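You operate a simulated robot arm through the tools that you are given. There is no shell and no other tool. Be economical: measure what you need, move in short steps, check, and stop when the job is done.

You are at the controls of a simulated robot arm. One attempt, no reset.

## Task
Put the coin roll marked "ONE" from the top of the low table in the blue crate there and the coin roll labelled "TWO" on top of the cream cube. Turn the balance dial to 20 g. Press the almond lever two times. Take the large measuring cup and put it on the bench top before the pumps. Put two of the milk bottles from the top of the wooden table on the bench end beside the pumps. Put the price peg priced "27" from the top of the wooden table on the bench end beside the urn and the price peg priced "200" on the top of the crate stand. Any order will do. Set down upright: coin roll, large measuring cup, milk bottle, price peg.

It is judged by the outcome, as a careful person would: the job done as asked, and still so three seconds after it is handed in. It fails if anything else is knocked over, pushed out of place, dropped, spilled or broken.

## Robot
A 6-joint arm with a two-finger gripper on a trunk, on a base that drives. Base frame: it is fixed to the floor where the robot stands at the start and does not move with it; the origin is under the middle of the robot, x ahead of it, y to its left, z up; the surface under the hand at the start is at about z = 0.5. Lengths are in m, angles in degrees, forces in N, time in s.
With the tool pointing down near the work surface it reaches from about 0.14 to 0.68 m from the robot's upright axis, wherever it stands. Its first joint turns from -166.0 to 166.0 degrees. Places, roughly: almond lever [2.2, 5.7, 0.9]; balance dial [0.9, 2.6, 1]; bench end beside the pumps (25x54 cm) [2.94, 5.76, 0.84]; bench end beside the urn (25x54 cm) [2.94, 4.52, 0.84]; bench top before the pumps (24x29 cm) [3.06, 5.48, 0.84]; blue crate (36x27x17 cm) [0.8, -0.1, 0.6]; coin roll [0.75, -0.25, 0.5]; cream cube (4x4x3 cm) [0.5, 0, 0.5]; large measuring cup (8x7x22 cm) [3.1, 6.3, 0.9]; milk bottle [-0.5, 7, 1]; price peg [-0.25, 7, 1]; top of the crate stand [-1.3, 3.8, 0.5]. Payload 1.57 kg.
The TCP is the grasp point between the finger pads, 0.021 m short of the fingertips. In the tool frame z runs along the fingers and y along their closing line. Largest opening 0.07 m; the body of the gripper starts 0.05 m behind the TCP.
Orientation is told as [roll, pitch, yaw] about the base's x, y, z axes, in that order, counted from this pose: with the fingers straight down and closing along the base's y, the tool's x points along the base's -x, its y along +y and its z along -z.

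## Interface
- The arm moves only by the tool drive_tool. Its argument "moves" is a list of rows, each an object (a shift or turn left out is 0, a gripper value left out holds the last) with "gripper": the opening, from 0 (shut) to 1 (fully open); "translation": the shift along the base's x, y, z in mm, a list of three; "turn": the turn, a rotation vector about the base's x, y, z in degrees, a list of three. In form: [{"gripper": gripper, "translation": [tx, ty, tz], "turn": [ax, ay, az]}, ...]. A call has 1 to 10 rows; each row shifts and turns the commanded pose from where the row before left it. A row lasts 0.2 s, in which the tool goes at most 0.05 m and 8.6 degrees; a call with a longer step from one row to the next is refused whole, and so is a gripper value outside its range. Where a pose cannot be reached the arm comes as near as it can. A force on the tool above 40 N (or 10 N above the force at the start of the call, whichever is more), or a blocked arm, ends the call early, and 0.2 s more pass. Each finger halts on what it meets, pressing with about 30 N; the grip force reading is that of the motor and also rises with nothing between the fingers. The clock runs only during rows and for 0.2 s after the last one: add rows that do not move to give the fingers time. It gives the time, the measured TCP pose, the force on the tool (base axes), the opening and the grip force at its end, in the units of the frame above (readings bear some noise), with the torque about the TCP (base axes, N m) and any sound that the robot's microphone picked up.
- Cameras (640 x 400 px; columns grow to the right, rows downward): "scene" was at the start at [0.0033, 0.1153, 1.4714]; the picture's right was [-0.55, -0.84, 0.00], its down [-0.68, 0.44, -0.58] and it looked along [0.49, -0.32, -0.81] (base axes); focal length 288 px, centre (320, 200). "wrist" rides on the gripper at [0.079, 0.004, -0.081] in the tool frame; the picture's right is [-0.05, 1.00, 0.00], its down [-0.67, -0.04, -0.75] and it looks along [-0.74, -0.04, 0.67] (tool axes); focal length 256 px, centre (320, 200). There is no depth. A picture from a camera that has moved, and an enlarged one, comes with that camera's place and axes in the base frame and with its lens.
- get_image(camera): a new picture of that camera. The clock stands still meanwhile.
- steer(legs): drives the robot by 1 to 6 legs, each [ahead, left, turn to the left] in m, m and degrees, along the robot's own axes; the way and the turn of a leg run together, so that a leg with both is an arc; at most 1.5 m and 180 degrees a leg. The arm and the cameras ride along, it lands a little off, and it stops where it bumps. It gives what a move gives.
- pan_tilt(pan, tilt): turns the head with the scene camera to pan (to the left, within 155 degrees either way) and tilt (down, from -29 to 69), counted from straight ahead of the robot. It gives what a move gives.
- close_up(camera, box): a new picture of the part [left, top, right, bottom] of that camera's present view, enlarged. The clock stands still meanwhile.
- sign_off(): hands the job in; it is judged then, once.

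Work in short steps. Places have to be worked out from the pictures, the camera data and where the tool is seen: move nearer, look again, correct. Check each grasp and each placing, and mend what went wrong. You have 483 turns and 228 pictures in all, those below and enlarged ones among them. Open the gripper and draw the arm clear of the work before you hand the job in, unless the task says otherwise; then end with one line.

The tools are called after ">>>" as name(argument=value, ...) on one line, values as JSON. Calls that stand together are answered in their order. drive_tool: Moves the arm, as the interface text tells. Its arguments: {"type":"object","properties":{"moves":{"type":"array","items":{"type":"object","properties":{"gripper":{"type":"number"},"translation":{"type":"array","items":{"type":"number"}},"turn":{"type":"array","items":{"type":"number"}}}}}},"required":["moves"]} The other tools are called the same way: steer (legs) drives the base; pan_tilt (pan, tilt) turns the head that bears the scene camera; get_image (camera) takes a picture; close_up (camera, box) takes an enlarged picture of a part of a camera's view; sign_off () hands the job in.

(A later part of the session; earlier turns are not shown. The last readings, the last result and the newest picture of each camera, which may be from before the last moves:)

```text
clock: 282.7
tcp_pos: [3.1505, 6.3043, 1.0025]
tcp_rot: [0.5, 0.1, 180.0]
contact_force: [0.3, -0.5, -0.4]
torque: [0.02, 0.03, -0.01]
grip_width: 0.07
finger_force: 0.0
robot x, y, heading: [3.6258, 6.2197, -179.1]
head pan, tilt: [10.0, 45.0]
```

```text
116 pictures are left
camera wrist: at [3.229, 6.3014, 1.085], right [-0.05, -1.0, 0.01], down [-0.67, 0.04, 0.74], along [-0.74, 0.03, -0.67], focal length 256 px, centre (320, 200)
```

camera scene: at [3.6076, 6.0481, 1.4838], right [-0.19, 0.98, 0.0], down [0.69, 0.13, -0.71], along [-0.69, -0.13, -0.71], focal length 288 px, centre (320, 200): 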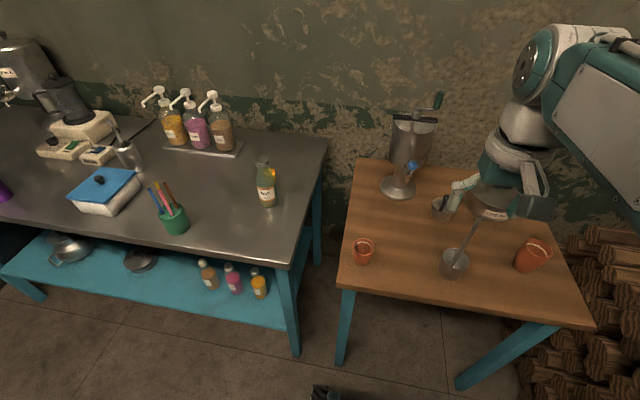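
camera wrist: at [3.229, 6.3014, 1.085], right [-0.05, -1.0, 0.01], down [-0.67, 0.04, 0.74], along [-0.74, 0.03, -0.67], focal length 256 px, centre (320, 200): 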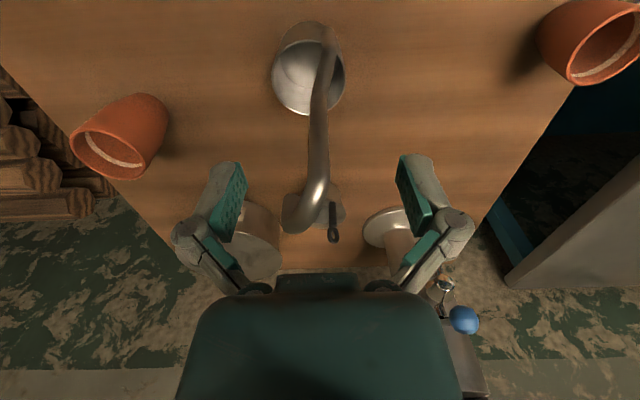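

The rod is centred and the hook top is about 1.01. I lower 27 mm more and close.

>>> drive_tool(moves=[{"translation": [0, 0, -15]}, {"translation": [0, 1, -12]}, {"translation": [0, 0, 0]}, {"gripper": 0.05}, {"gripper": 0.05}, {"gripper": 0.05}, {"gripper": 0.05}])

>>> get_image(camera="wrist")

```text
clock: 284.3
tcp_pos: [3.1501, 6.3064, 0.9771]
tcp_rot: [0.5, 0.0, 180.0]
contact_force: [-0.8, -1.0, 7.8]
torque: [0.01, 0.26, -0.03]
grip_width: 0.0102
finger_force: 30.2
robot x, y, heading: [3.6237, 6.2192, -179.2]
head pan, tilt: [10.0, 45.0]
```

```text
115 pictures are left
camera wrist: at [3.2282, 6.3027, 1.0585], right [-0.05, -1.0, 0.01], down [-0.66, 0.04, 0.75], along [-0.75, 0.03, -0.67], focal length 256 px, centre (320, 200)
```

wrist: 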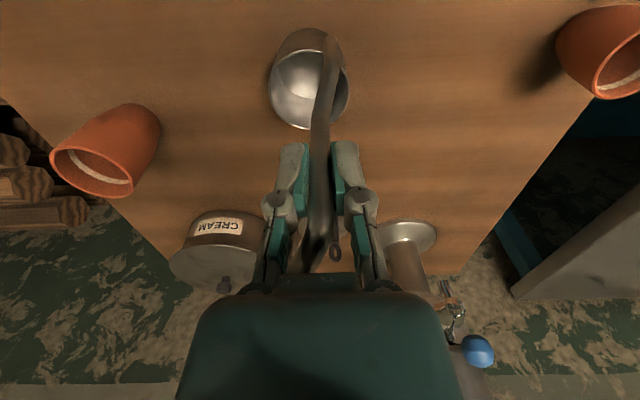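

Gripped at 10 mm. I lift 12 cm and check that it hangs upright.

>>> drive_tool(moves=[{"translation": [0, 0, 10]}, {"translation": [0, 0, 30]}, {"translation": [0, 0, 40]}, {"translation": [0, 0, 40]}, {"translation": [0, 0, 0]}])

>>> get_image(camera="scene")

```text
clock: 285.5
tcp_pos: [3.1495, 6.306, 1.0968]
tcp_rot: [0.6, -0.1, 179.9]
contact_force: [-0.2, -0.3, -1.4]
torque: [-0.01, 0.01, 0.01]
grip_width: 0.01
finger_force: 30.3
robot x, y, heading: [3.6262, 6.2212, -179.3]
head pan, tilt: [10.0, 45.0]
```

```text
114 pictures are left
camera scene: at [3.6067, 6.0512, 1.484], right [-0.19, 0.98, 0.0], down [0.7, 0.13, -0.71], along [-0.69, -0.13, -0.71], focal length 288 px, centre (320, 200)
```

scene: 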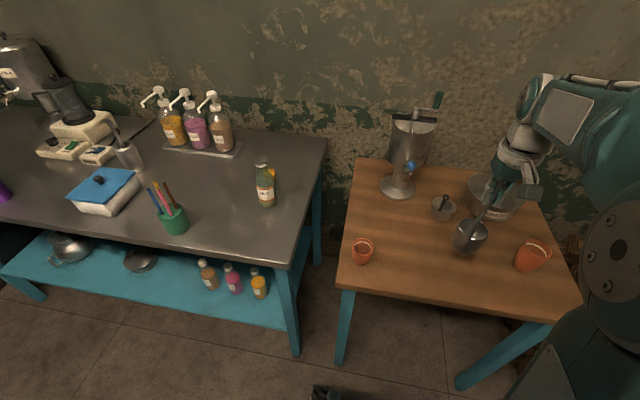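

It hangs upright. I retract it in front of the bench edge and drive 0.78 m to the left (toward -y).

>>> drive_tool(moves=[{"translation": [40, -10, 15]}, {"translation": [40, -10, 15]}, {"translation": [40, -10, 10]}, {"translation": [35, -10, 0]}, {"translation": [0, 0, 0]}])

>>> steer(legs=[[0, 0.77, 0]])

>>> pan_tilt(pan=15, tilt=45)

>>> get_image(camera="scene")

>>> get_image(camera="wrist")

```text
clock: 286.7
tcp_pos: [3.3071, 6.2662, 1.1358]
tcp_rot: [0.5, 0.0, 180.0]
contact_force: [0.4, -0.4, -0.9]
torque: [-0.03, 0.01, 0.01]
grip_width: 0.0102
finger_force: 29.7
robot x, y, heading: [3.6255, 6.2184, -179.0]
head pan, tilt: [10.0, 45.0]
```

```text
clock: 290.9
tcp_pos: [3.3144, 5.4971, 1.1367]
tcp_rot: [0.6, -0.2, 179.8]
contact_force: [-0.5, 0.6, -1.4]
torque: [0.02, 0.0, 0.02]
grip_width: 0.0099
finger_force: 30.3
robot x, y, heading: [3.6311, 5.4474, -179.3]
head pan, tilt: [10.0, 45.0]
```

```text
clock: 291.5
tcp_pos: [3.3138, 5.4967, 1.1353]
tcp_rot: [0.5, -0.1, 179.9]
contact_force: [0.8, -0.4, -1.4]
torque: [-0.04, -0.04, 0.02]
grip_width: 0.0099
finger_force: 29.7
robot x, y, heading: [3.6331, 5.4514, -179.4]
head pan, tilt: [15.0, 45.0]
```

```text
113 pictures are left
camera scene: at [3.6175, 5.274, 1.4841], right [-0.27, 0.96, 0.0], down [0.68, 0.19, -0.71], along [-0.68, -0.19, -0.71], focal length 288 px, centre (320, 200)
```

scene: 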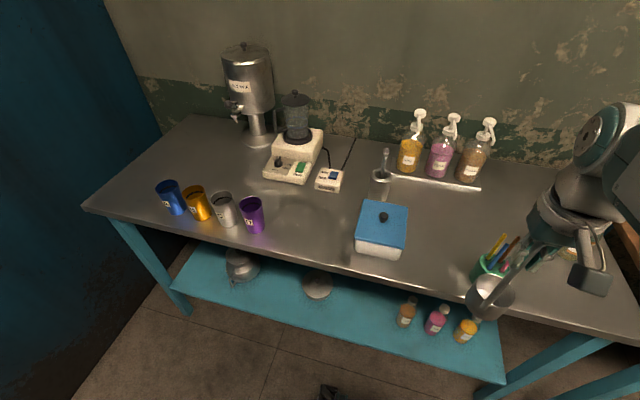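

```text
112 pictures are left
camera wrist: at [3.3927, 5.4922, 1.2181], right [-0.06, -1.0, 0.01], down [-0.67, 0.04, 0.75], along [-0.74, 0.04, -0.67], focal length 256 px, centre (320, 200)
```

wrist: 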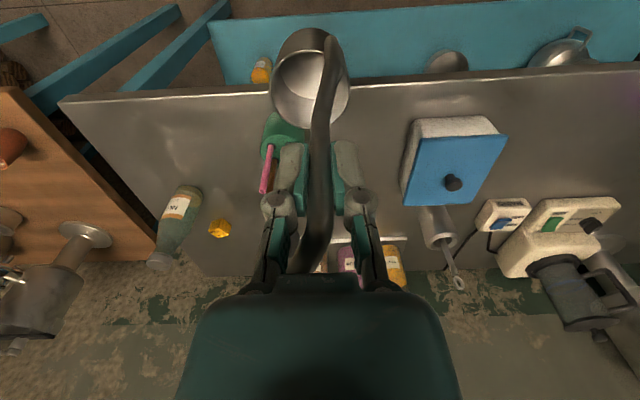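

The cup goes between the blue box (y < 5.37) and the pen pot (y > 5.545), at about (3.05, 5.455). I shift left first, then move in over the bench.

>>> drive_tool(moves=[{"translation": [0, -41, 10]}, {"translation": [-43, 0, 0]}, {"translation": [-43, 0, 0]}, {"translation": [-43, 0, 0]}, {"translation": [-43, 0, 0]}, {"translation": [-43, 0, 0]}, {"translation": [-43, 0, 0]}, {"translation": [0, 0, 0]}])

>>> get_image(camera="scene")

>>> get_image(camera="wrist")

```text
clock: 293.3
tcp_pos: [3.0528, 5.4545, 1.1457]
tcp_rot: [0.5, 0.0, 179.9]
contact_force: [0.7, 0.1, -0.9]
torque: [0.01, -0.04, -0.01]
grip_width: 0.0103
finger_force: 30.2
robot x, y, heading: [3.6331, 5.4481, -179.6]
head pan, tilt: [15.0, 45.0]
```

```text
111 pictures are left
camera scene: at [3.6159, 5.2726, 1.484], right [-0.27, 0.96, 0.0], down [0.68, 0.19, -0.71], along [-0.68, -0.19, -0.71], focal length 288 px, centre (320, 200)
```

scene: 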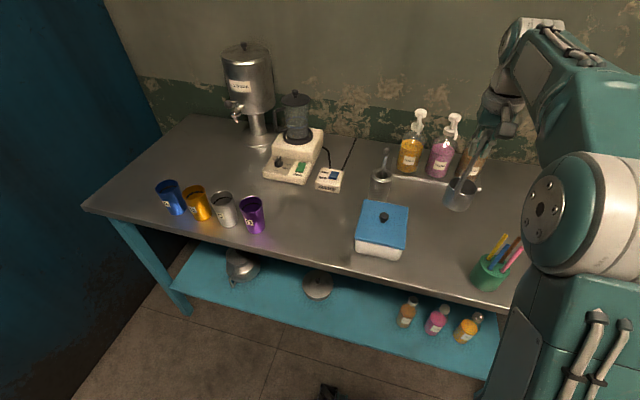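

```text
110 pictures are left
camera wrist: at [3.1325, 5.4505, 1.2273], right [-0.06, -1.0, 0.01], down [-0.67, 0.04, 0.74], along [-0.74, 0.04, -0.67], focal length 256 px, centre (320, 200)
```

wrist: 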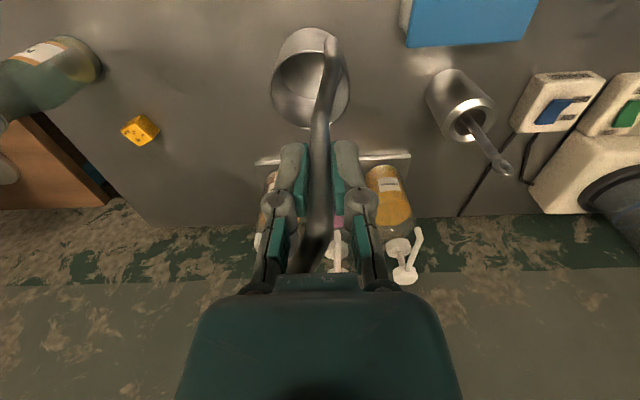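

Centred between the box and pens, clear of the pumps. I lower to z ≈ 1.04 and then in small steps.

>>> drive_tool(moves=[{"translation": [0, 0, -40]}, {"translation": [0, 0, -35]}, {"translation": [0, 0, -25]}, {"translation": [0, 0, 0]}])

>>> drive_tool(moves=[{"translation": [0, 0, -5]}, {"translation": [0, 0, -5]}, {"translation": [0, 0, -5]}, {"translation": [0, 0, -5]}, {"translation": [0, 0, 0]}])

>>> close_up(camera="scene", box=[350, 120, 530, 300])

```text
clock: 294.3
tcp_pos: [3.0554, 5.4538, 1.044]
tcp_rot: [0.4, -0.1, 179.8]
contact_force: [0.4, -0.1, -0.7]
torque: [0.01, -0.03, -0.01]
grip_width: 0.01
finger_force: 30.1
robot x, y, heading: [3.6353, 5.4493, -179.2]
head pan, tilt: [15.0, 45.0]
```

```text
clock: 295.5
tcp_pos: [3.0556, 5.454, 1.0267]
tcp_rot: [0.5, -0.1, 179.9]
contact_force: [1.1, -1.6, 5.5]
torque: [-0.01, -0.12, 0.01]
grip_width: 0.01
finger_force: 30.2
robot x, y, heading: [3.635, 5.4462, -179.4]
head pan, tilt: [15.0, 45.0]
```

```text
2.22 times, centred on (440, 210) of scene
camera zoom: at [3.6166, 5.2725, 1.484], right [-0.27, 0.96, 0.0], down [0.68, 0.19, -0.71], along [-0.68, -0.19, -0.71], focal length 640 px, centre (53, 178)
```

zoom: 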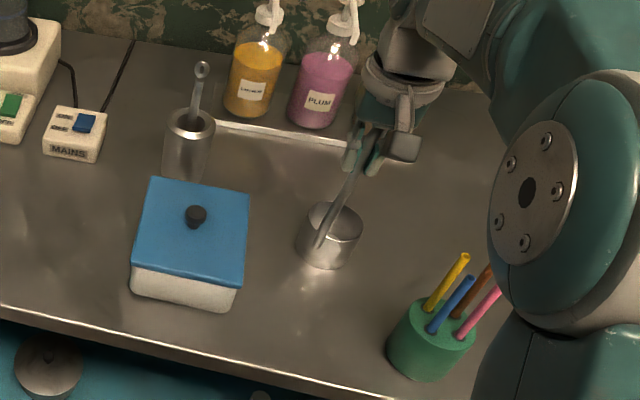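

Contact (5.5 N up). I open and rise straight up.

>>> drive_tool(moves=[{"translation": [0, 0, -1]}, {"gripper": 0.3}, {"gripper": 0.5}, {"gripper": 0.7}, {"gripper": 0.7}, {"translation": [0, 0, 20]}, {"translation": [0, 0, 40]}, {"translation": [0, 0, 45]}, {"translation": [0, 0, 30]}, {"translation": [40, 0, 0]}])

>>> get_image(camera="scene")

>>> get_image(camera="wrist")

```text
clock: 297.7
tcp_pos: [3.0949, 5.4536, 1.1605]
tcp_rot: [0.6, 0.0, 179.9]
contact_force: [0.2, 0.5, -0.4]
torque: [0.0, -0.01, -0.02]
grip_width: 0.0491
finger_force: 0.1
robot x, y, heading: [3.6356, 5.4494, -179.4]
head pan, tilt: [15.0, 45.0]
```

```text
108 pictures are left
camera scene: at [3.6164, 5.2727, 1.484], right [-0.27, 0.96, 0.0], down [0.68, 0.19, -0.71], along [-0.68, -0.19, -0.71], focal length 288 px, centre (320, 200)
```

scene: 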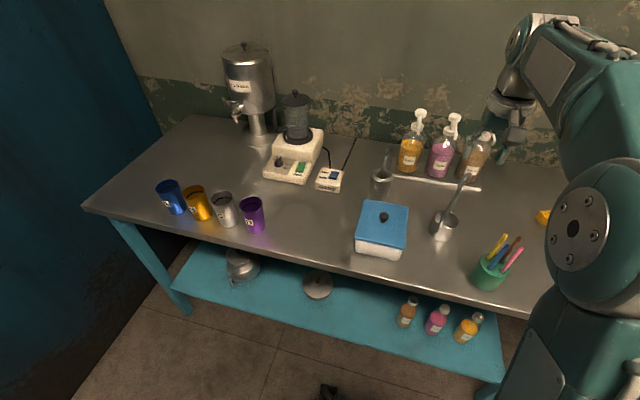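

```text
107 pictures are left
camera wrist: at [3.1733, 5.4498, 1.2414], right [-0.06, -1.0, 0.01], down [-0.67, 0.04, 0.74], along [-0.74, 0.04, -0.67], focal length 256 px, centre (320, 200)
```

wrist: 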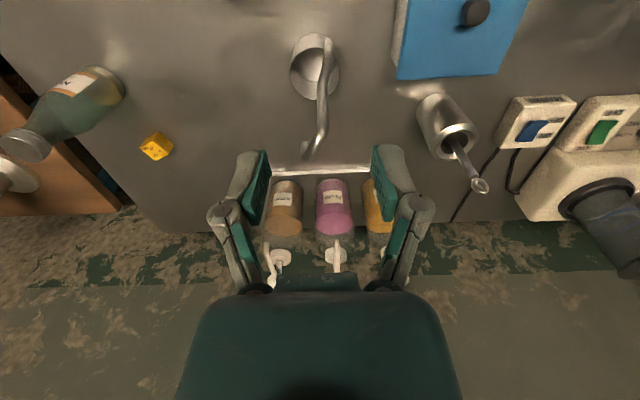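

The cup is upright before the pumps. Next is peg 27. I retract and drive back to the milk room.

>>> drive_tool(moves=[{"translation": [45, 0, 0]}, {"translation": [45, 0, 0]}, {"translation": [45, 0, 0]}, {"translation": [45, 0, 0]}])

>>> steer(legs=[[-0.75, 0, 0], [0, 1.5, 0], [0, 0.53, 0], [1.5, 0, 0], [1.28, 0, 0], [0, -1.5, 0]])

```text
clock: 298.7
tcp_pos: [3.2759, 5.4552, 1.1584]
tcp_rot: [0.5, 0.0, 179.9]
contact_force: [-0.3, -0.8, 0.1]
torque: [0.03, -0.02, 0.02]
grip_width: 0.0488
finger_force: 0.0
robot x, y, heading: [3.6354, 5.4466, -179.4]
head pan, tilt: [15.0, 45.0]
```

```text
clock: 332.6
tcp_pos: [1.2595, 4.861, 1.1597]
tcp_rot: [0.4, -0.1, -179.8]
contact_force: [-0.5, -0.4, -0.4]
torque: [0.03, 0.0, 0.0]
grip_width: 0.0486
finger_force: 0.0
robot x, y, heading: [1.6152, 4.8566, -178.8]
head pan, tilt: [15.0, 45.0]
```

Through the doorway. I continue to the wooden table, to stand at about (-0.35, 6.5) facing north.

>>> steer(legs=[[0, -0.95, 0], [1.0, 0, 0], [0.96, 0, 0], [0, 0, -91], [0.7, 0, 0]])

>>> pan_tilt(pan=0, tilt=42)

>>> get_image(camera="scene")

>>> get_image(camera="wrist")

```text
clock: 354.3
tcp_pos: [-0.3447, 6.8567, 1.1607]
tcp_rot: [0.5, 0.0, 88.6]
contact_force: [0.0, -0.7, 0.1]
torque: [0.03, -0.01, -0.04]
grip_width: 0.0491
finger_force: 0.0
robot x, y, heading: [-0.3606, 6.4996, 89.2]
head pan, tilt: [15.0, 45.0]
```

```text
clock: 355.1
tcp_pos: [-0.346, 6.8552, 1.1606]
tcp_rot: [0.5, -0.1, 88.5]
contact_force: [0.0, -0.2, 0.4]
torque: [0.0, 0.0, -0.01]
grip_width: 0.049
finger_force: 0.0
robot x, y, heading: [-0.3641, 6.4985, 89.3]
head pan, tilt: [0.0, 42.0]
```

```text
106 pictures are left
camera scene: at [-0.5161, 6.525, 1.4883], right [1.0, -0.01, 0.0], down [-0.01, -0.67, -0.74], along [0.01, 0.74, -0.67], focal length 288 px, centre (320, 200)
```

scene: 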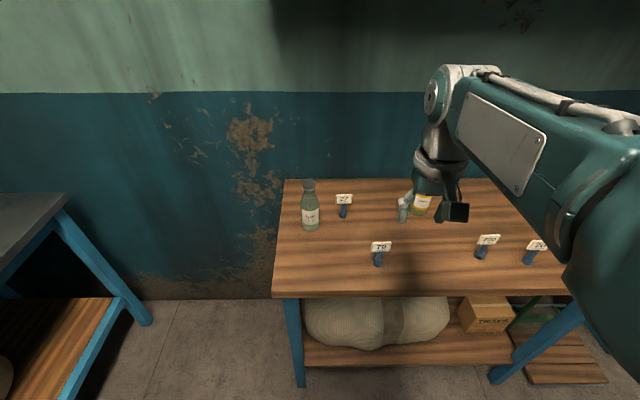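

```text
105 pictures are left
camera wrist: at [-0.353, 6.7761, 1.2419], right [-1.0, 0.08, 0.01], down [0.06, 0.66, 0.75], along [0.05, 0.74, -0.67], focal length 256 px, centre (320, 200)
```

wrist: 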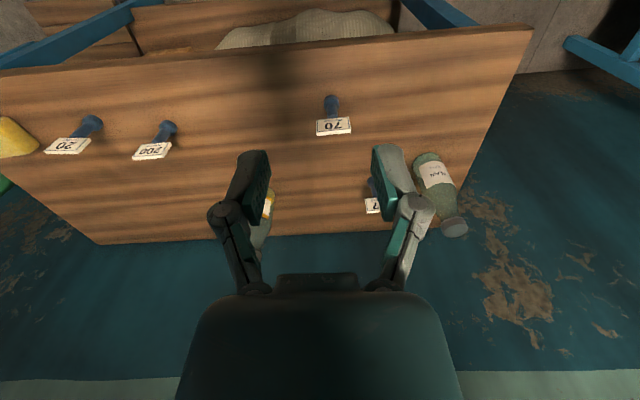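

I zoom on peg 27 and the PLAIN bottle in the scene view.

>>> close_up(camera="scene", box=[280, 170, 420, 280])

```text
3.64 times, centred on (350, 225) of scene
camera zoom: at [-0.5161, 6.525, 1.4883], right [1.0, -0.01, 0.0], down [-0.01, -0.67, -0.74], along [0.01, 0.74, -0.67], focal length 1048 px, centre (211, 109)
```

zoom: 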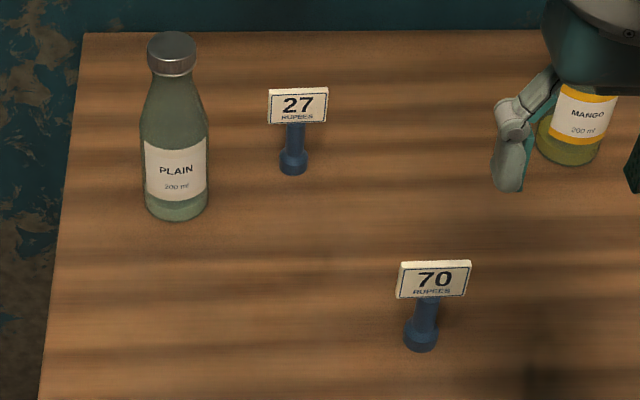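

Peg 27 is at about (-0.436, 7.167), 9 cm tall, with its sign plate facing me. I'll grip the plate front-to-back, so I yaw the tool +91° (camera toward +x, away from PLAIN) and move the base 10 cm ahead.

>>> drive_tool(moves=[{"turn": [0, 0, 8.4]}, {"turn": [0, 0, 8.4]}, {"turn": [0, 0, 8.4]}, {"turn": [0, 0, 8.4]}, {"turn": [0, 0, 8.4]}, {"turn": [0, 0, 8.4]}, {"turn": [0, 0, 8.4]}, {"turn": [0, 0, 8.4]}, {"turn": [0, 0, 8.4]}, {"turn": [0, 0, 8.4]}])

>>> drive_tool(moves=[{"turn": [0, 0, 7.5]}, {"gripper": 0.8, "translation": [0, 0, 0]}])

>>> steer(legs=[[0.1, 0, 0]])

>>> get_image(camera="wrist")

```text
clock: 357.3
tcp_pos: [-0.346, 6.855, 1.1606]
tcp_rot: [0.6, 0.0, 172.6]
contact_force: [-0.2, 0.1, -0.2]
torque: [0.02, -0.03, 0.03]
grip_width: 0.0488
finger_force: 0.1
robot x, y, heading: [-0.3622, 6.4929, 89.3]
head pan, tilt: [0.0, 42.0]
```

```text
clock: 357.9
tcp_pos: [-0.3469, 6.8563, 1.1598]
tcp_rot: [0.5, -0.1, -180.0]
contact_force: [-0.1, -0.2, 0.4]
torque: [0.02, -0.03, 0.01]
grip_width: 0.056
finger_force: 0.0
robot x, y, heading: [-0.3636, 6.4943, 89.1]
head pan, tilt: [0.0, 42.0]
```

```text
clock: 359.0
tcp_pos: [-0.345, 6.9532, 1.1607]
tcp_rot: [0.5, -0.2, -179.9]
contact_force: [0.8, -0.1, -0.5]
torque: [0.01, -0.02, 0.04]
grip_width: 0.0559
finger_force: 0.0
robot x, y, heading: [-0.361, 6.5944, 89.2]
head pan, tilt: [0.0, 42.0]
```

```text
103 pictures are left
camera wrist: at [-0.2662, 6.9495, 1.2428], right [-0.05, -1.0, 0.01], down [-0.66, 0.04, 0.75], along [-0.75, 0.03, -0.67], focal length 256 px, centre (320, 200)
```

wrist: 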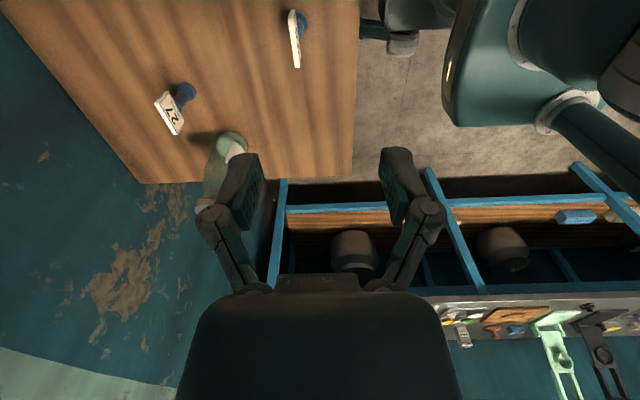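

I move nearer at a safe height (above the bottle caps) and measure the sign plate.

>>> drive_tool(moves=[{"translation": [-10, 40, -15]}, {"translation": [-10, 40, -20]}, {"translation": [-15, 40, -25]}, {"translation": [-15, 40, -20]}, {"translation": [0, 15, -10]}, {"translation": [0, 0, 0]}])

>>> get_image(camera="wrist")

>>> close_up(camera="scene", box=[270, 150, 430, 270])

```text
clock: 360.4
tcp_pos: [-0.3973, 7.1289, 1.0713]
tcp_rot: [0.6, 0.0, -180.0]
contact_force: [0.2, -0.1, -0.3]
torque: [0.0, -0.02, 0.0]
grip_width: 0.056
finger_force: 0.0
robot x, y, heading: [-0.3588, 6.5942, 89.2]
head pan, tilt: [0.0, 42.0]
```

```text
102 pictures are left
camera wrist: at [-0.3182, 7.1253, 1.1524], right [-0.05, -1.0, 0.01], down [-0.67, 0.04, 0.74], along [-0.74, 0.03, -0.67], focal length 256 px, centre (320, 200)
```

wrist: 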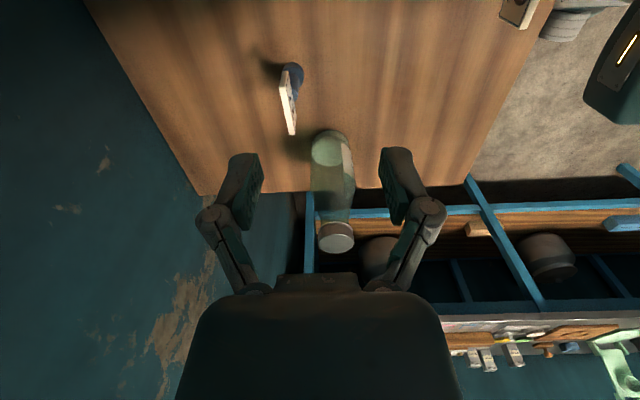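

```text
3.33 times, centred on (350, 210) of scene
camera zoom: at [-0.5103, 6.6227, 1.4895], right [1.0, -0.01, 0.0], down [-0.01, -0.67, -0.74], along [0.01, 0.74, -0.67], focal length 960 px, centre (220, 167)
```

zoom: 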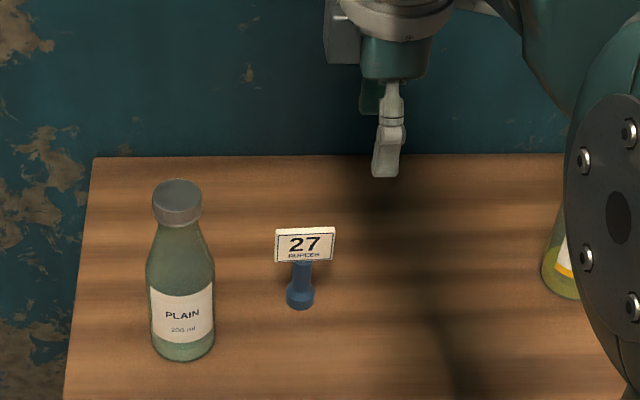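

The sign plate centre is at (-0.437, 7.160), its top at z 0.931, aligned with x. I centre over it and lower to z ≈ 0.925.

>>> drive_tool(moves=[{"translation": [-38, 32, 0]}, {"translation": [0, 0, -40]}, {"translation": [0, 0, -40]}, {"translation": [0, 0, -30]}, {"translation": [0, 0, 0]}])

>>> get_image(camera="wrist")

>>> close_up(camera="scene", box=[270, 150, 430, 270])

```text
clock: 361.6
tcp_pos: [-0.4345, 7.1608, 0.9609]
tcp_rot: [0.5, -0.1, -179.9]
contact_force: [0.0, 0.2, 0.0]
torque: [0.0, -0.03, 0.0]
grip_width: 0.0561
finger_force: 0.1
robot x, y, heading: [-0.36, 6.5937, 89.4]
head pan, tilt: [0.0, 42.0]
```

```text
100 pictures are left
camera wrist: at [-0.3554, 7.1571, 1.0424], right [-0.05, -1.0, 0.01], down [-0.67, 0.04, 0.74], along [-0.74, 0.03, -0.67], focal length 256 px, centre (320, 200)
```

wrist: 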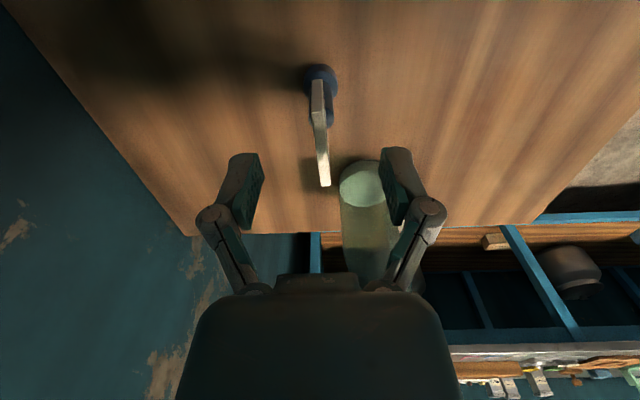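

```text
3.33 times, centred on (350, 210) of scene
camera zoom: at [-0.51, 6.623, 1.4896], right [1.0, -0.01, 0.0], down [-0.01, -0.67, -0.74], along [0.01, 0.74, -0.67], focal length 960 px, centre (220, 167)
```

zoom: 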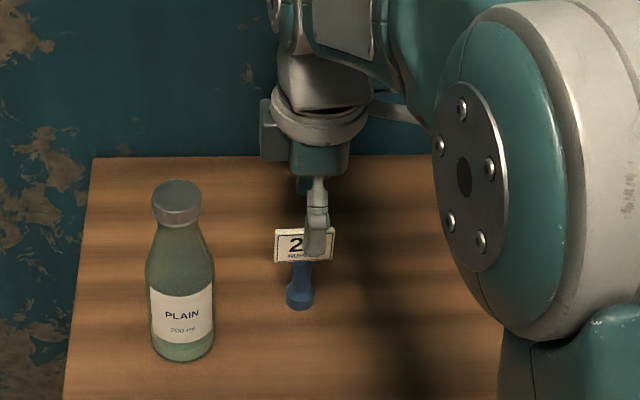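

Aligned: the plate is midway between the fingers. I lower 36 mm and close.

>>> drive_tool(moves=[{"translation": [-1, 0, -20]}, {"translation": [0, 0, -16]}, {"translation": [0, 0, 0]}, {"gripper": 0.02}, {"gripper": 0.02}, {"gripper": 0.02}, {"gripper": 0.02}])

>>> get_image(camera="wrist")

```text
clock: 363.2
tcp_pos: [-0.435, 7.1617, 0.9249]
tcp_rot: [0.6, 0.1, -180.0]
contact_force: [-0.9, 1.1, 5.5]
torque: [0.03, -0.04, 0.02]
grip_width: 0.006
finger_force: 30.4
robot x, y, heading: [-0.3639, 6.5961, 89.2]
head pan, tilt: [0.0, 42.0]
```

```text
98 pictures are left
camera wrist: at [-0.3566, 7.1572, 1.0071], right [-0.05, -1.0, 0.01], down [-0.67, 0.04, 0.75], along [-0.74, 0.03, -0.67], focal length 256 px, centre (320, 200)
```

wrist: 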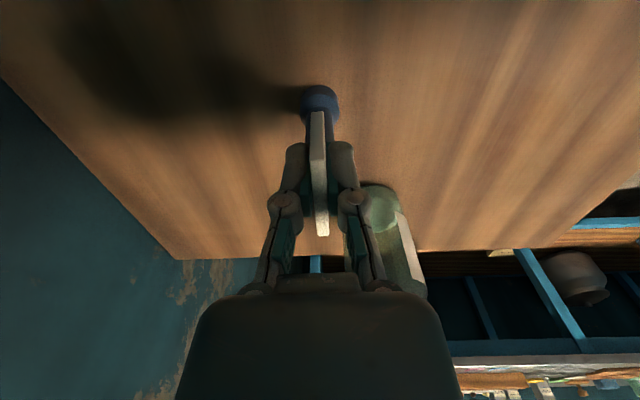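

Peg 27 is gripped at 6 mm. I lift it clear and retract.

>>> drive_tool(moves=[{"translation": [0, 0, 15]}, {"translation": [0, 0, 45]}, {"translation": [0, 0, 45]}, {"translation": [0, 0, 45]}, {"translation": [10, -45, 20]}, {"translation": [10, -45, 20]}, {"translation": [10, -45, 0]}, {"translation": [10, -45, 0]}, {"translation": [0, -30, 0]}])

>>> get_image(camera="wrist")

>>> steer(legs=[[-0.8, 0, 0], [0, -1.5, 0], [0, -0.47, 0], [-1.5, 0, 0], [-0.88, 0, 0], [0, -1.5, 0]])

```text
refused: row 5 steps farther than a row can; nothing moved
```

```text
97 pictures are left
camera wrist: at [-0.3566, 7.1572, 1.0071], right [-0.05, -1.0, 0.01], down [-0.67, 0.04, 0.75], along [-0.74, 0.03, -0.67], focal length 256 px, centre (320, 200)
```

wrist: 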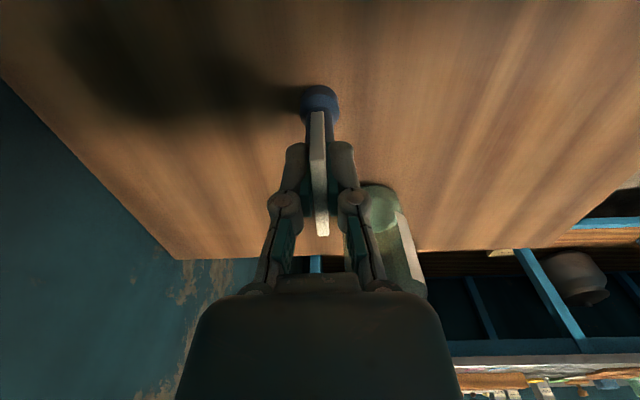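

```text
clock: 395.3
tcp_pos: [2.9719, 3.9259, 0.924]
tcp_rot: [0.6, 0.1, -178.9]
contact_force: [-0.2, -0.3, -0.1]
torque: [-0.01, -0.01, 0.0]
grip_width: 0.0062
finger_force: 30.1
robot x, y, heading: [3.0572, 3.3654, 90.5]
head pan, tilt: [0.0, 42.0]
```

My lift was refused, yet the drive ran anyway with the hand low. That was my mistake for batching them. The peg is still gripped (6.2 mm) with no abnormal force; I will check the wooden table for damage later. Now I raise and retract, then look at the peg.

>>> drive_tool(moves=[{"translation": [0, 0, 45]}, {"translation": [0, 0, 45]}, {"translation": [0, -20, 40]}, {"translation": [0, -30, 35]}, {"translation": [0, -45, 20]}, {"translation": [0, -45, 15]}, {"translation": [0, -45, 0]}])

>>> get_image(camera="wrist")

```text
clock: 396.9
tcp_pos: [2.9731, 3.7413, 1.1236]
tcp_rot: [0.6, 0.1, -178.9]
contact_force: [0.0, -0.5, 0.3]
torque: [-0.03, -0.01, -0.01]
grip_width: 0.0061
finger_force: 30.3
robot x, y, heading: [3.0509, 3.3643, 90.3]
head pan, tilt: [0.0, 42.0]
```

```text
96 pictures are left
camera wrist: at [3.051, 3.7383, 1.2061], right [-0.03, -1.0, 0.01], down [-0.67, 0.03, 0.74], along [-0.74, 0.02, -0.67], focal length 256 px, centre (320, 200)
```

wrist: 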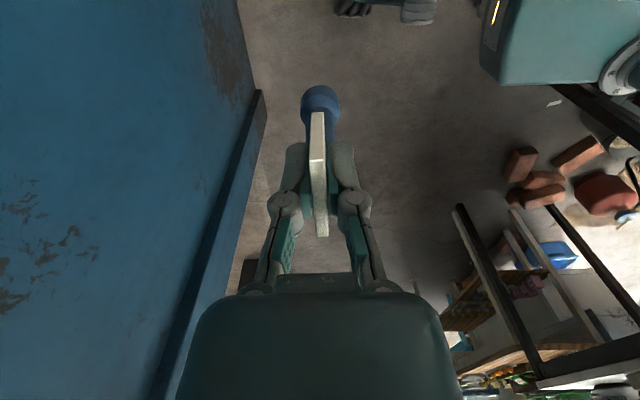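

The peg is held unchanged. I continue into the bench room to the urn end, facing west.

>>> steer(legs=[[0, -1.34, 0], [1.15, 0, 0], [0, 0, 90], [0.75, 0, 0]])

>>> pan_tilt(pan=0, tilt=42)

>>> get_image(camera="scene")

```text
clock: 416.5
tcp_pos: [3.2535, 4.4191, 1.1243]
tcp_rot: [0.5, 0.1, -88.2]
contact_force: [0.1, -0.5, -0.3]
torque: [-0.02, -0.03, -0.01]
grip_width: 0.0058
finger_force: 29.7
robot x, y, heading: [3.6285, 4.5079, -179.3]
head pan, tilt: [0.0, 42.0]
```

```text
clock: 417.1
tcp_pos: [3.2527, 4.4198, 1.1237]
tcp_rot: [0.5, 0.0, -88.2]
contact_force: [-0.1, -0.5, -0.7]
torque: [-0.02, 0.01, 0.02]
grip_width: 0.0062
finger_force: 30.1
robot x, y, heading: [3.6321, 4.5117, -179.0]
head pan, tilt: [0.0, 42.0]
```

```text
95 pictures are left
camera scene: at [3.6092, 4.3552, 1.4883], right [-0.02, 1.0, 0.0], down [0.67, 0.01, -0.74], along [-0.74, -0.01, -0.67], focal length 288 px, centre (320, 200)
```

scene: 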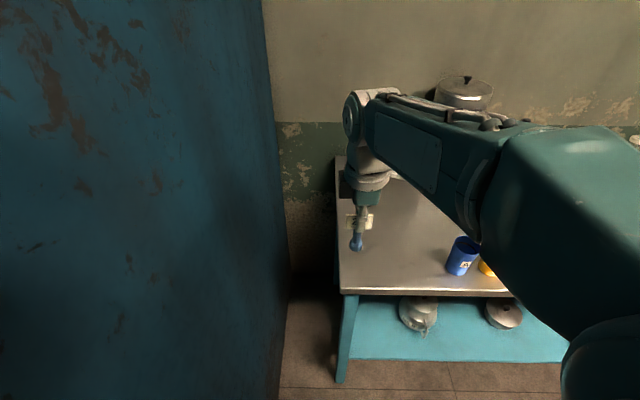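

The bench end spans y 4.40–4.65 here and is clear. I move the peg to about (3.03, 4.52) and lower it.

>>> drive_tool(moves=[{"translation": [-38, 17, 0]}, {"translation": [-38, 17, 0]}, {"translation": [-38, 17, 0]}, {"translation": [-38, 17, 0]}, {"translation": [-38, 17, 0]}, {"translation": [-33, 15, 0]}, {"translation": [0, 0, -45]}, {"translation": [0, 0, -45]}, {"translation": [0, 0, -45]}, {"translation": [0, 0, -35]}])

>>> get_image(camera="scene")

```text
clock: 419.3
tcp_pos: [3.0295, 4.5199, 0.9534]
tcp_rot: [0.4, 0.2, -88.2]
contact_force: [0.1, 0.0, -0.4]
torque: [0.02, 0.07, 0.0]
grip_width: 0.006
finger_force: 30.3
robot x, y, heading: [3.6273, 4.5121, -179.0]
head pan, tilt: [0.0, 42.0]
```

```text
94 pictures are left
camera scene: at [3.608, 4.3556, 1.4883], right [-0.02, 1.0, 0.0], down [0.67, 0.01, -0.74], along [-0.74, -0.01, -0.67], focal length 288 px, centre (320, 200)
```

scene: 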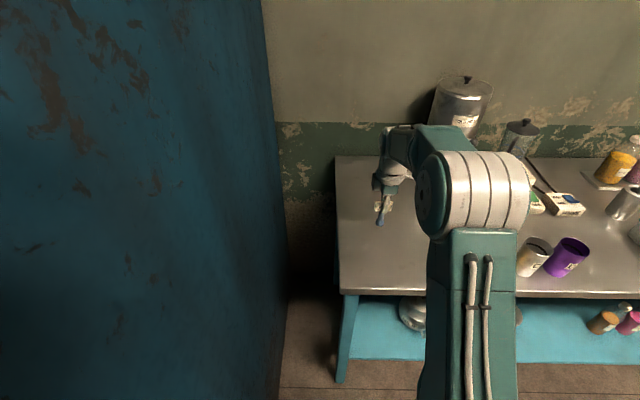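

Position is fine. I lower in small steps until contact (expected near z 0.925).

>>> drive_tool(moves=[{"translation": [0, 0, -15]}, {"translation": [0, 0, -6]}, {"translation": [0, 0, -4]}, {"translation": [0, 0, -3]}, {"translation": [0, 0, 0]}])

>>> get_image(camera="wrist")

```text
clock: 420.5
tcp_pos: [3.03, 4.5204, 0.9256]
tcp_rot: [0.5, 0.0, -88.2]
contact_force: [0.2, -0.2, -0.2]
torque: [0.01, 0.01, -0.01]
grip_width: 0.0059
finger_force: 29.8
robot x, y, heading: [3.6307, 4.5074, -178.9]
head pan, tilt: [0.0, 42.0]
```

```text
93 pictures are left
camera wrist: at [3.0299, 4.5996, 1.0083], right [1.0, -0.02, 0.01], down [-0.02, -0.67, 0.74], along [-0.01, -0.74, -0.67], focal length 256 px, centre (320, 200)
```

wrist: 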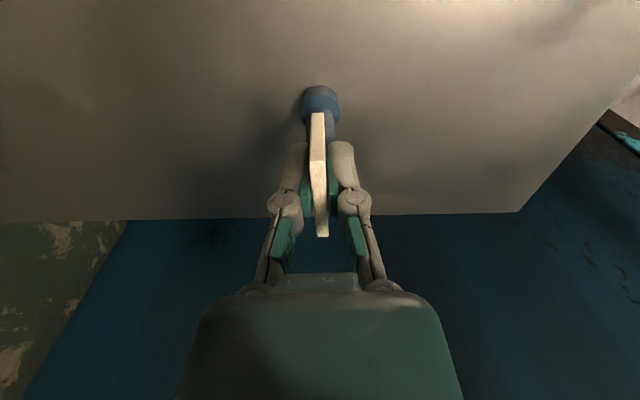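

No contact yet; I continue in 2 mm steps.

>>> drive_tool(moves=[{"translation": [0, 0, -2]}, {"translation": [0, 0, -2]}, {"translation": [0, 0, -1.5]}, {"translation": [0, 0, 0]}])

```text
clock: 421.5
tcp_pos: [3.0296, 4.5206, 0.9235]
tcp_rot: [0.2, 0.1, -88.2]
contact_force: [0.6, 1.6, 31.5]
torque: [0.03, -0.02, 0.0]
grip_width: 0.0058
finger_force: 29.6
robot x, y, heading: [3.6304, 4.5073, -179.2]
head pan, tilt: [0.0, 42.0]
```

Firm contact. I relieve 3 mm of command, open, and rise.

>>> drive_tool(moves=[{"translation": [0, 0, 2.5]}, {"gripper": 0.2}, {"gripper": 0.5}, {"gripper": 0.8}, {"gripper": 0.8}, {"translation": [0, 0, 30]}, {"translation": [0, 0, 45]}, {"translation": [0, 0, 45]}, {"translation": [0, 0, 0]}])

>>> get_image(camera="wrist")

```text
clock: 423.5
tcp_pos: [3.0291, 4.52, 1.0432]
tcp_rot: [0.6, 0.1, -88.1]
contact_force: [-0.5, -0.9, 0.4]
torque: [0.03, -0.01, 0.02]
grip_width: 0.056
finger_force: 0.0
robot x, y, heading: [3.6316, 4.5082, -179.2]
head pan, tilt: [0.0, 42.0]
```

```text
92 pictures are left
camera wrist: at [3.0294, 4.5995, 1.1246], right [1.0, -0.02, 0.01], down [-0.02, -0.67, 0.74], along [-0.01, -0.74, -0.67], focal length 256 px, centre (320, 200)
```

wrist: 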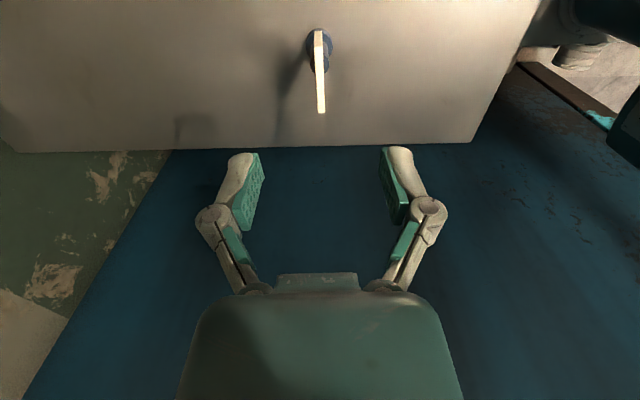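

Peg 27 stands upright at the urn end. I raise and retract before driving back.

>>> drive_tool(moves=[{"translation": [0, 0, 40]}, {"translation": [45, 0, 20]}, {"translation": [45, 0, 20]}, {"translation": [45, 0, 20]}, {"translation": [45, 0, 0]}, {"translation": [40, 0, 0]}])

```text
clock: 424.9
tcp_pos: [3.2519, 4.5198, 1.1417]
tcp_rot: [0.7, 0.1, -88.2]
contact_force: [-0.7, -0.3, -0.3]
torque: [0.03, -0.03, 0.01]
grip_width: 0.0562
finger_force: 0.1
robot x, y, heading: [3.6265, 4.5117, -179.2]
head pan, tilt: [0.0, 42.0]
```

The arm is clear; I drive back to the milk room.

>>> steer(legs=[[-0.75, 0, 0], [0, 1.1, 0], [1.5, 0, 0], [1.28, 0, 0], [0, -1.5, 0], [0, -0.9, 0]])

>>> steer(legs=[[1.3, 0, 0], [0, 0, -90], [0.2, 0, 0]])

>>> pan_tilt(pan=10, tilt=35)

>>> get_image(camera="scene")

```text
clock: 458.5
tcp_pos: [1.2448, 5.7776, 1.1428]
tcp_rot: [0.5, 0.1, -88.9]
contact_force: [-0.3, 0.6, 0.5]
torque: [0.0, -0.02, 0.01]
grip_width: 0.056
finger_force: 0.0
robot x, y, heading: [1.6228, 5.7665, -180.0]
head pan, tilt: [0.0, 42.0]
```

```text
clock: 470.1
tcp_pos: [0.3461, 6.3367, 1.1421]
tcp_rot: [0.5, 0.2, -179.5]
contact_force: [0.4, 0.3, -0.4]
torque: [-0.01, -0.01, 0.01]
grip_width: 0.0561
finger_force: 0.0
robot x, y, heading: [0.3254, 5.9601, 89.2]
head pan, tilt: [0.0, 42.0]
```

```text
clock: 470.8
tcp_pos: [0.347, 6.3362, 1.1425]
tcp_rot: [0.5, 0.2, -179.5]
contact_force: [-0.6, 0.4, -0.5]
torque: [-0.02, 0.0, 0.01]
grip_width: 0.0562
finger_force: 0.0
robot x, y, heading: [0.3283, 5.9591, 89.6]
head pan, tilt: [10.0, 35.0]
```

```text
91 pictures are left
camera scene: at [0.1583, 5.9864, 1.4988], right [0.99, 0.17, 0.0], down [0.1, -0.57, -0.82], along [-0.14, 0.81, -0.57], focal length 288 px, centre (320, 200)
```

scene: 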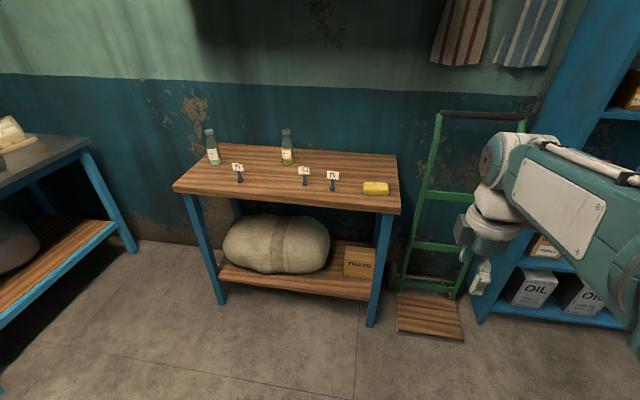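

The pegs 70, 200 and 20 and both bottles are still standing. I zoom to confirm 70 was not shifted.

>>> close_up(camera="scene", box=[170, 110, 410, 230])

```text
2.67 times, centred on (290, 170) of scene
camera zoom: at [0.1583, 5.9864, 1.4988], right [0.99, 0.17, 0.0], down [0.1, -0.57, -0.82], along [-0.14, 0.81, -0.57], focal length 768 px, centre (400, 280)
```

zoom: 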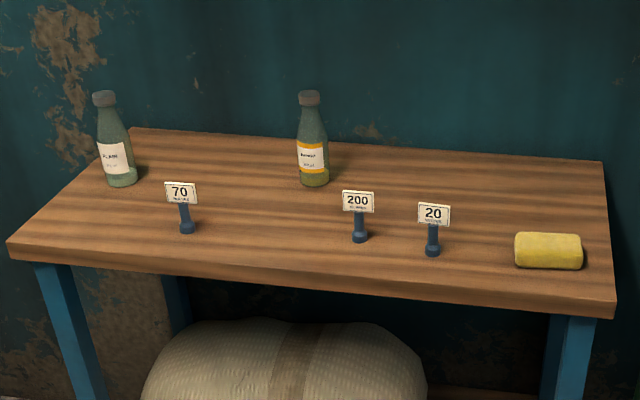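

Relative to 200, peg 70 is where it was, so nothing was disturbed. I approach peg 200.

>>> steer(legs=[[0, 0.4, 0], [0.58, 0, 0]])

>>> get_image(camera="wrist")

>>> pan_tilt(pan=0, tilt=48)

>>> get_image(camera="scene")

```text
clock: 476.2
tcp_pos: [-0.0458, 6.9201, 1.1418]
tcp_rot: [0.5, 0.0, -179.5]
contact_force: [0.5, -0.2, 1.4]
torque: [0.0, 0.01, 0.05]
grip_width: 0.0561
finger_force: 0.0
robot x, y, heading: [-0.0647, 6.5402, 89.6]
head pan, tilt: [10.0, 35.0]
```

```text
89 pictures are left
camera wrist: at [0.0326, 6.9174, 1.2247], right [-0.04, -1.0, 0.01], down [-0.67, 0.04, 0.74], along [-0.74, 0.03, -0.67], focal length 256 px, centre (320, 200)
```

wrist: 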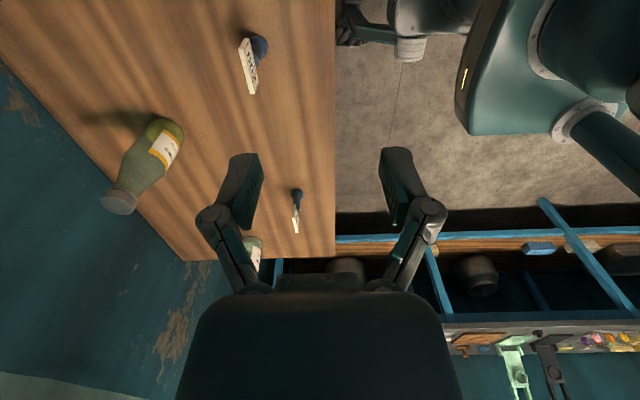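

```text
clock: 476.9
tcp_pos: [-0.0467, 6.9201, 1.1427]
tcp_rot: [0.4, 0.1, -179.6]
contact_force: [0.3, -0.1, 0.0]
torque: [0.0, -0.03, -0.03]
grip_width: 0.0562
finger_force: 0.1
robot x, y, heading: [-0.0652, 6.5401, 89.6]
head pan, tilt: [0.0, 48.0]
```

```text
88 pictures are left
camera scene: at [-0.2181, 6.5626, 1.4799], right [1.0, -0.01, 0.0], down [0.0, -0.74, -0.67], along [0.0, 0.67, -0.74], focal length 288 px, centre (320, 200)
```

scene: 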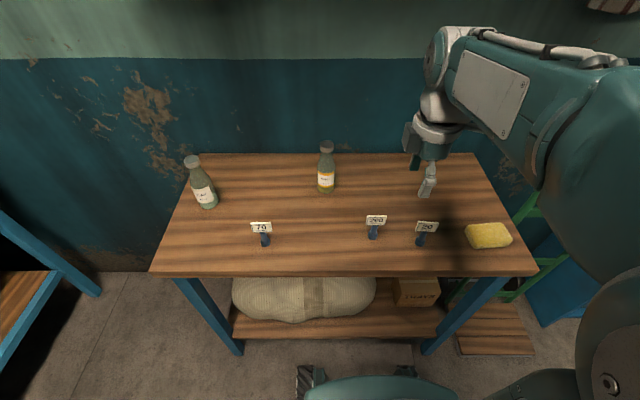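

I zoom on 200 in both views.

>>> close_up(camera="scene", box=[340, 195, 460, 265])

>>> close_up(camera="wrist", box=[210, 10, 310, 110])

```text
5.33 times, centred on (400, 230) of scene
camera zoom: at [-0.2181, 6.5626, 1.4799], right [1.0, -0.01, 0.0], down [0.0, -0.74, -0.67], along [0.0, 0.67, -0.74], focal length 1536 px, centre (-107, 40)
```

zoom: 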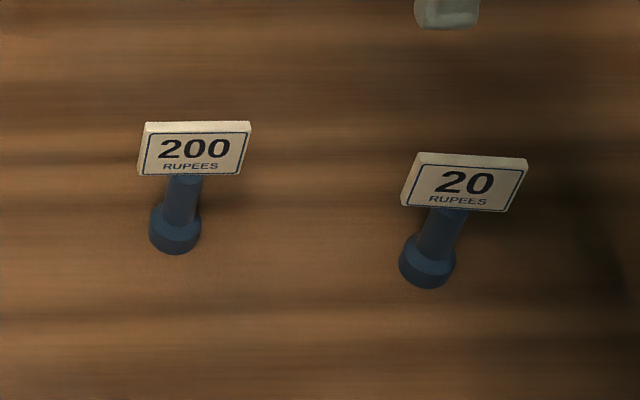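

```text
4.00 times, centred on (260, 60) of wrist
camera zoom: at [0.0323, 6.9174, 1.2247], right [-0.04, -1.0, 0.01], down [-0.67, 0.04, 0.74], along [-0.74, 0.03, -0.67], focal length 1024 px, centre (560, 760)
```

zoom: 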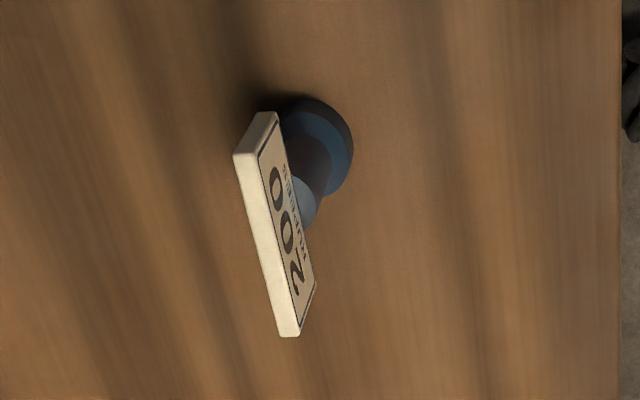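

The 200 plate is centred at (-0.078, 7.002), aligned with x. I centre over it and lower to 0.96, then check.

>>> drive_tool(moves=[{"translation": [-16, 41, 0]}, {"translation": [-15, 41, 0]}, {"translation": [0, 0, -45]}, {"translation": [0, 0, -45]}, {"translation": [0, 0, -45]}, {"translation": [0, 0, -45]}, {"translation": [0, 0, 0]}])

>>> get_image(camera="wrist")

```text
clock: 478.5
tcp_pos: [-0.0763, 7.0019, 0.9622]
tcp_rot: [0.5, 0.1, -179.5]
contact_force: [0.4, -0.3, 0.3]
torque: [0.01, -0.01, -0.01]
grip_width: 0.0561
finger_force: 0.1
robot x, y, heading: [-0.0639, 6.5391, 89.5]
head pan, tilt: [0.0, 48.0]
```

```text
85 pictures are left
camera wrist: at [0.0017, 6.9992, 1.044], right [-0.04, -1.0, 0.01], down [-0.67, 0.04, 0.74], along [-0.74, 0.03, -0.67], focal length 256 px, centre (320, 200)
```

wrist: 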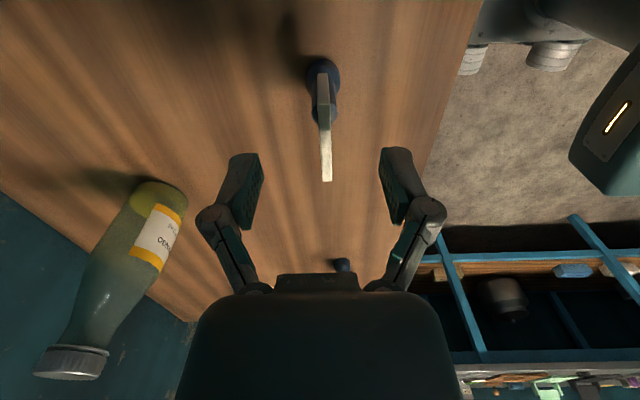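

The plate is midway between the fingers. I lower 37 mm and close.

>>> drive_tool(moves=[{"translation": [-1, 0, -20]}, {"translation": [0, 0, -17]}, {"translation": [0, 0, 0]}, {"gripper": 0.02}, {"gripper": 0.02}, {"gripper": 0.02}, {"gripper": 0.02}])

```text
clock: 480.1
tcp_pos: [-0.0779, 7.0022, 0.9262]
tcp_rot: [0.6, 0.0, -179.5]
contact_force: [-0.3, -0.7, 3.8]
torque: [-0.02, 0.01, -0.02]
grip_width: 0.0059
finger_force: 30.1
robot x, y, heading: [-0.0649, 6.5414, 89.7]
head pan, tilt: [0.0, 48.0]
```

Gripped at 6 mm. I lift and retract, in allowed row sizes.

>>> drive_tool(moves=[{"translation": [0, 0, 15]}, {"translation": [0, 0, 45]}, {"translation": [0, 0, 45]}, {"translation": [0, 0, 45]}, {"translation": [0, -30, 30]}, {"translation": [0, -40, 20]}, {"translation": [0, -40, 0]}])

>>> get_image(camera="wrist")

```text
clock: 481.7
tcp_pos: [-0.0776, 6.8913, 1.1247]
tcp_rot: [0.6, 0.1, -179.5]
contact_force: [0.1, 0.8, -1.3]
torque: [-0.02, 0.0, -0.01]
grip_width: 0.0059
finger_force: 30.4
robot x, y, heading: [-0.063, 6.5407, 89.8]
head pan, tilt: [0.0, 48.0]
```

```text
84 pictures are left
camera wrist: at [0.0013, 6.8883, 1.2067], right [-0.04, -1.0, 0.01], down [-0.67, 0.04, 0.74], along [-0.74, 0.03, -0.67], focal length 256 px, centre (320, 200)
```

wrist: 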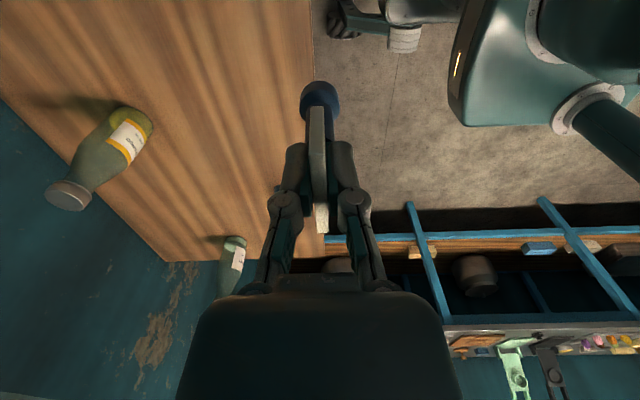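

Held. I drive out and back to the corridor, at y ≈ 3.15.

>>> steer(legs=[[-0.75, 0, 0], [0, -1.5, 0], [0, -0.17, 0], [-1.5, 0, 0], [-1.14, 0, 0], [0, 1.5, 0]])

```text
clock: 513.4
tcp_pos: [0.1008, 3.4793, 1.1244]
tcp_rot: [0.5, -0.1, -179.1]
contact_force: [-0.9, -0.3, -1.3]
torque: [0.01, -0.01, 0.01]
grip_width: 0.006
finger_force: 30.0
robot x, y, heading: [0.1155, 3.1274, 89.8]
head pan, tilt: [0.0, 48.0]
```

On track. I strafe left 1.4 m to stand before the crate stand.

>>> steer(legs=[[0, 1.4, 0]])

>>> pan_tilt(pan=0, tilt=50)

>>> get_image(camera="scene")

```text
clock: 520.3
tcp_pos: [-1.288, 3.4771, 1.1243]
tcp_rot: [0.5, -0.1, -179.2]
contact_force: [-0.4, -0.3, -1.4]
torque: [0.0, 0.01, 0.0]
grip_width: 0.0061
finger_force: 29.5
robot x, y, heading: [-1.271, 3.1253, 90.0]
head pan, tilt: [0.0, 48.0]
```

```text
clock: 521.0
tcp_pos: [-1.2895, 3.4784, 1.1255]
tcp_rot: [0.6, 0.0, -179.1]
contact_force: [-0.2, 0.3, -0.6]
torque: [0.01, 0.0, 0.02]
grip_width: 0.0059
finger_force: 29.8
robot x, y, heading: [-1.2701, 3.1274, 89.9]
head pan, tilt: [0.0, 50.0]
```

```text
83 pictures are left
camera scene: at [-1.4277, 3.1459, 1.4771], right [1.0, 0.0, 0.0], down [0.0, -0.77, -0.64], along [0.0, 0.64, -0.77], focal length 288 px, centre (320, 200)
```

scene: 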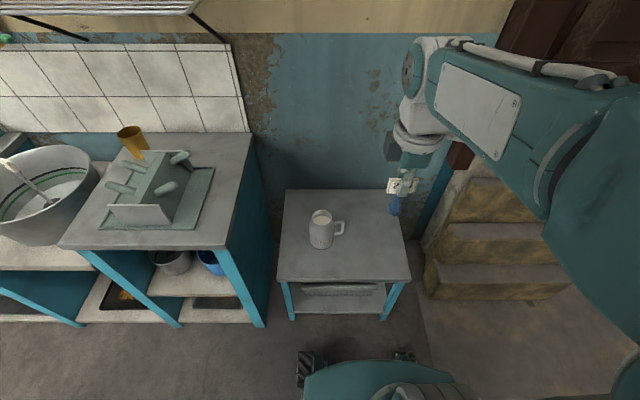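

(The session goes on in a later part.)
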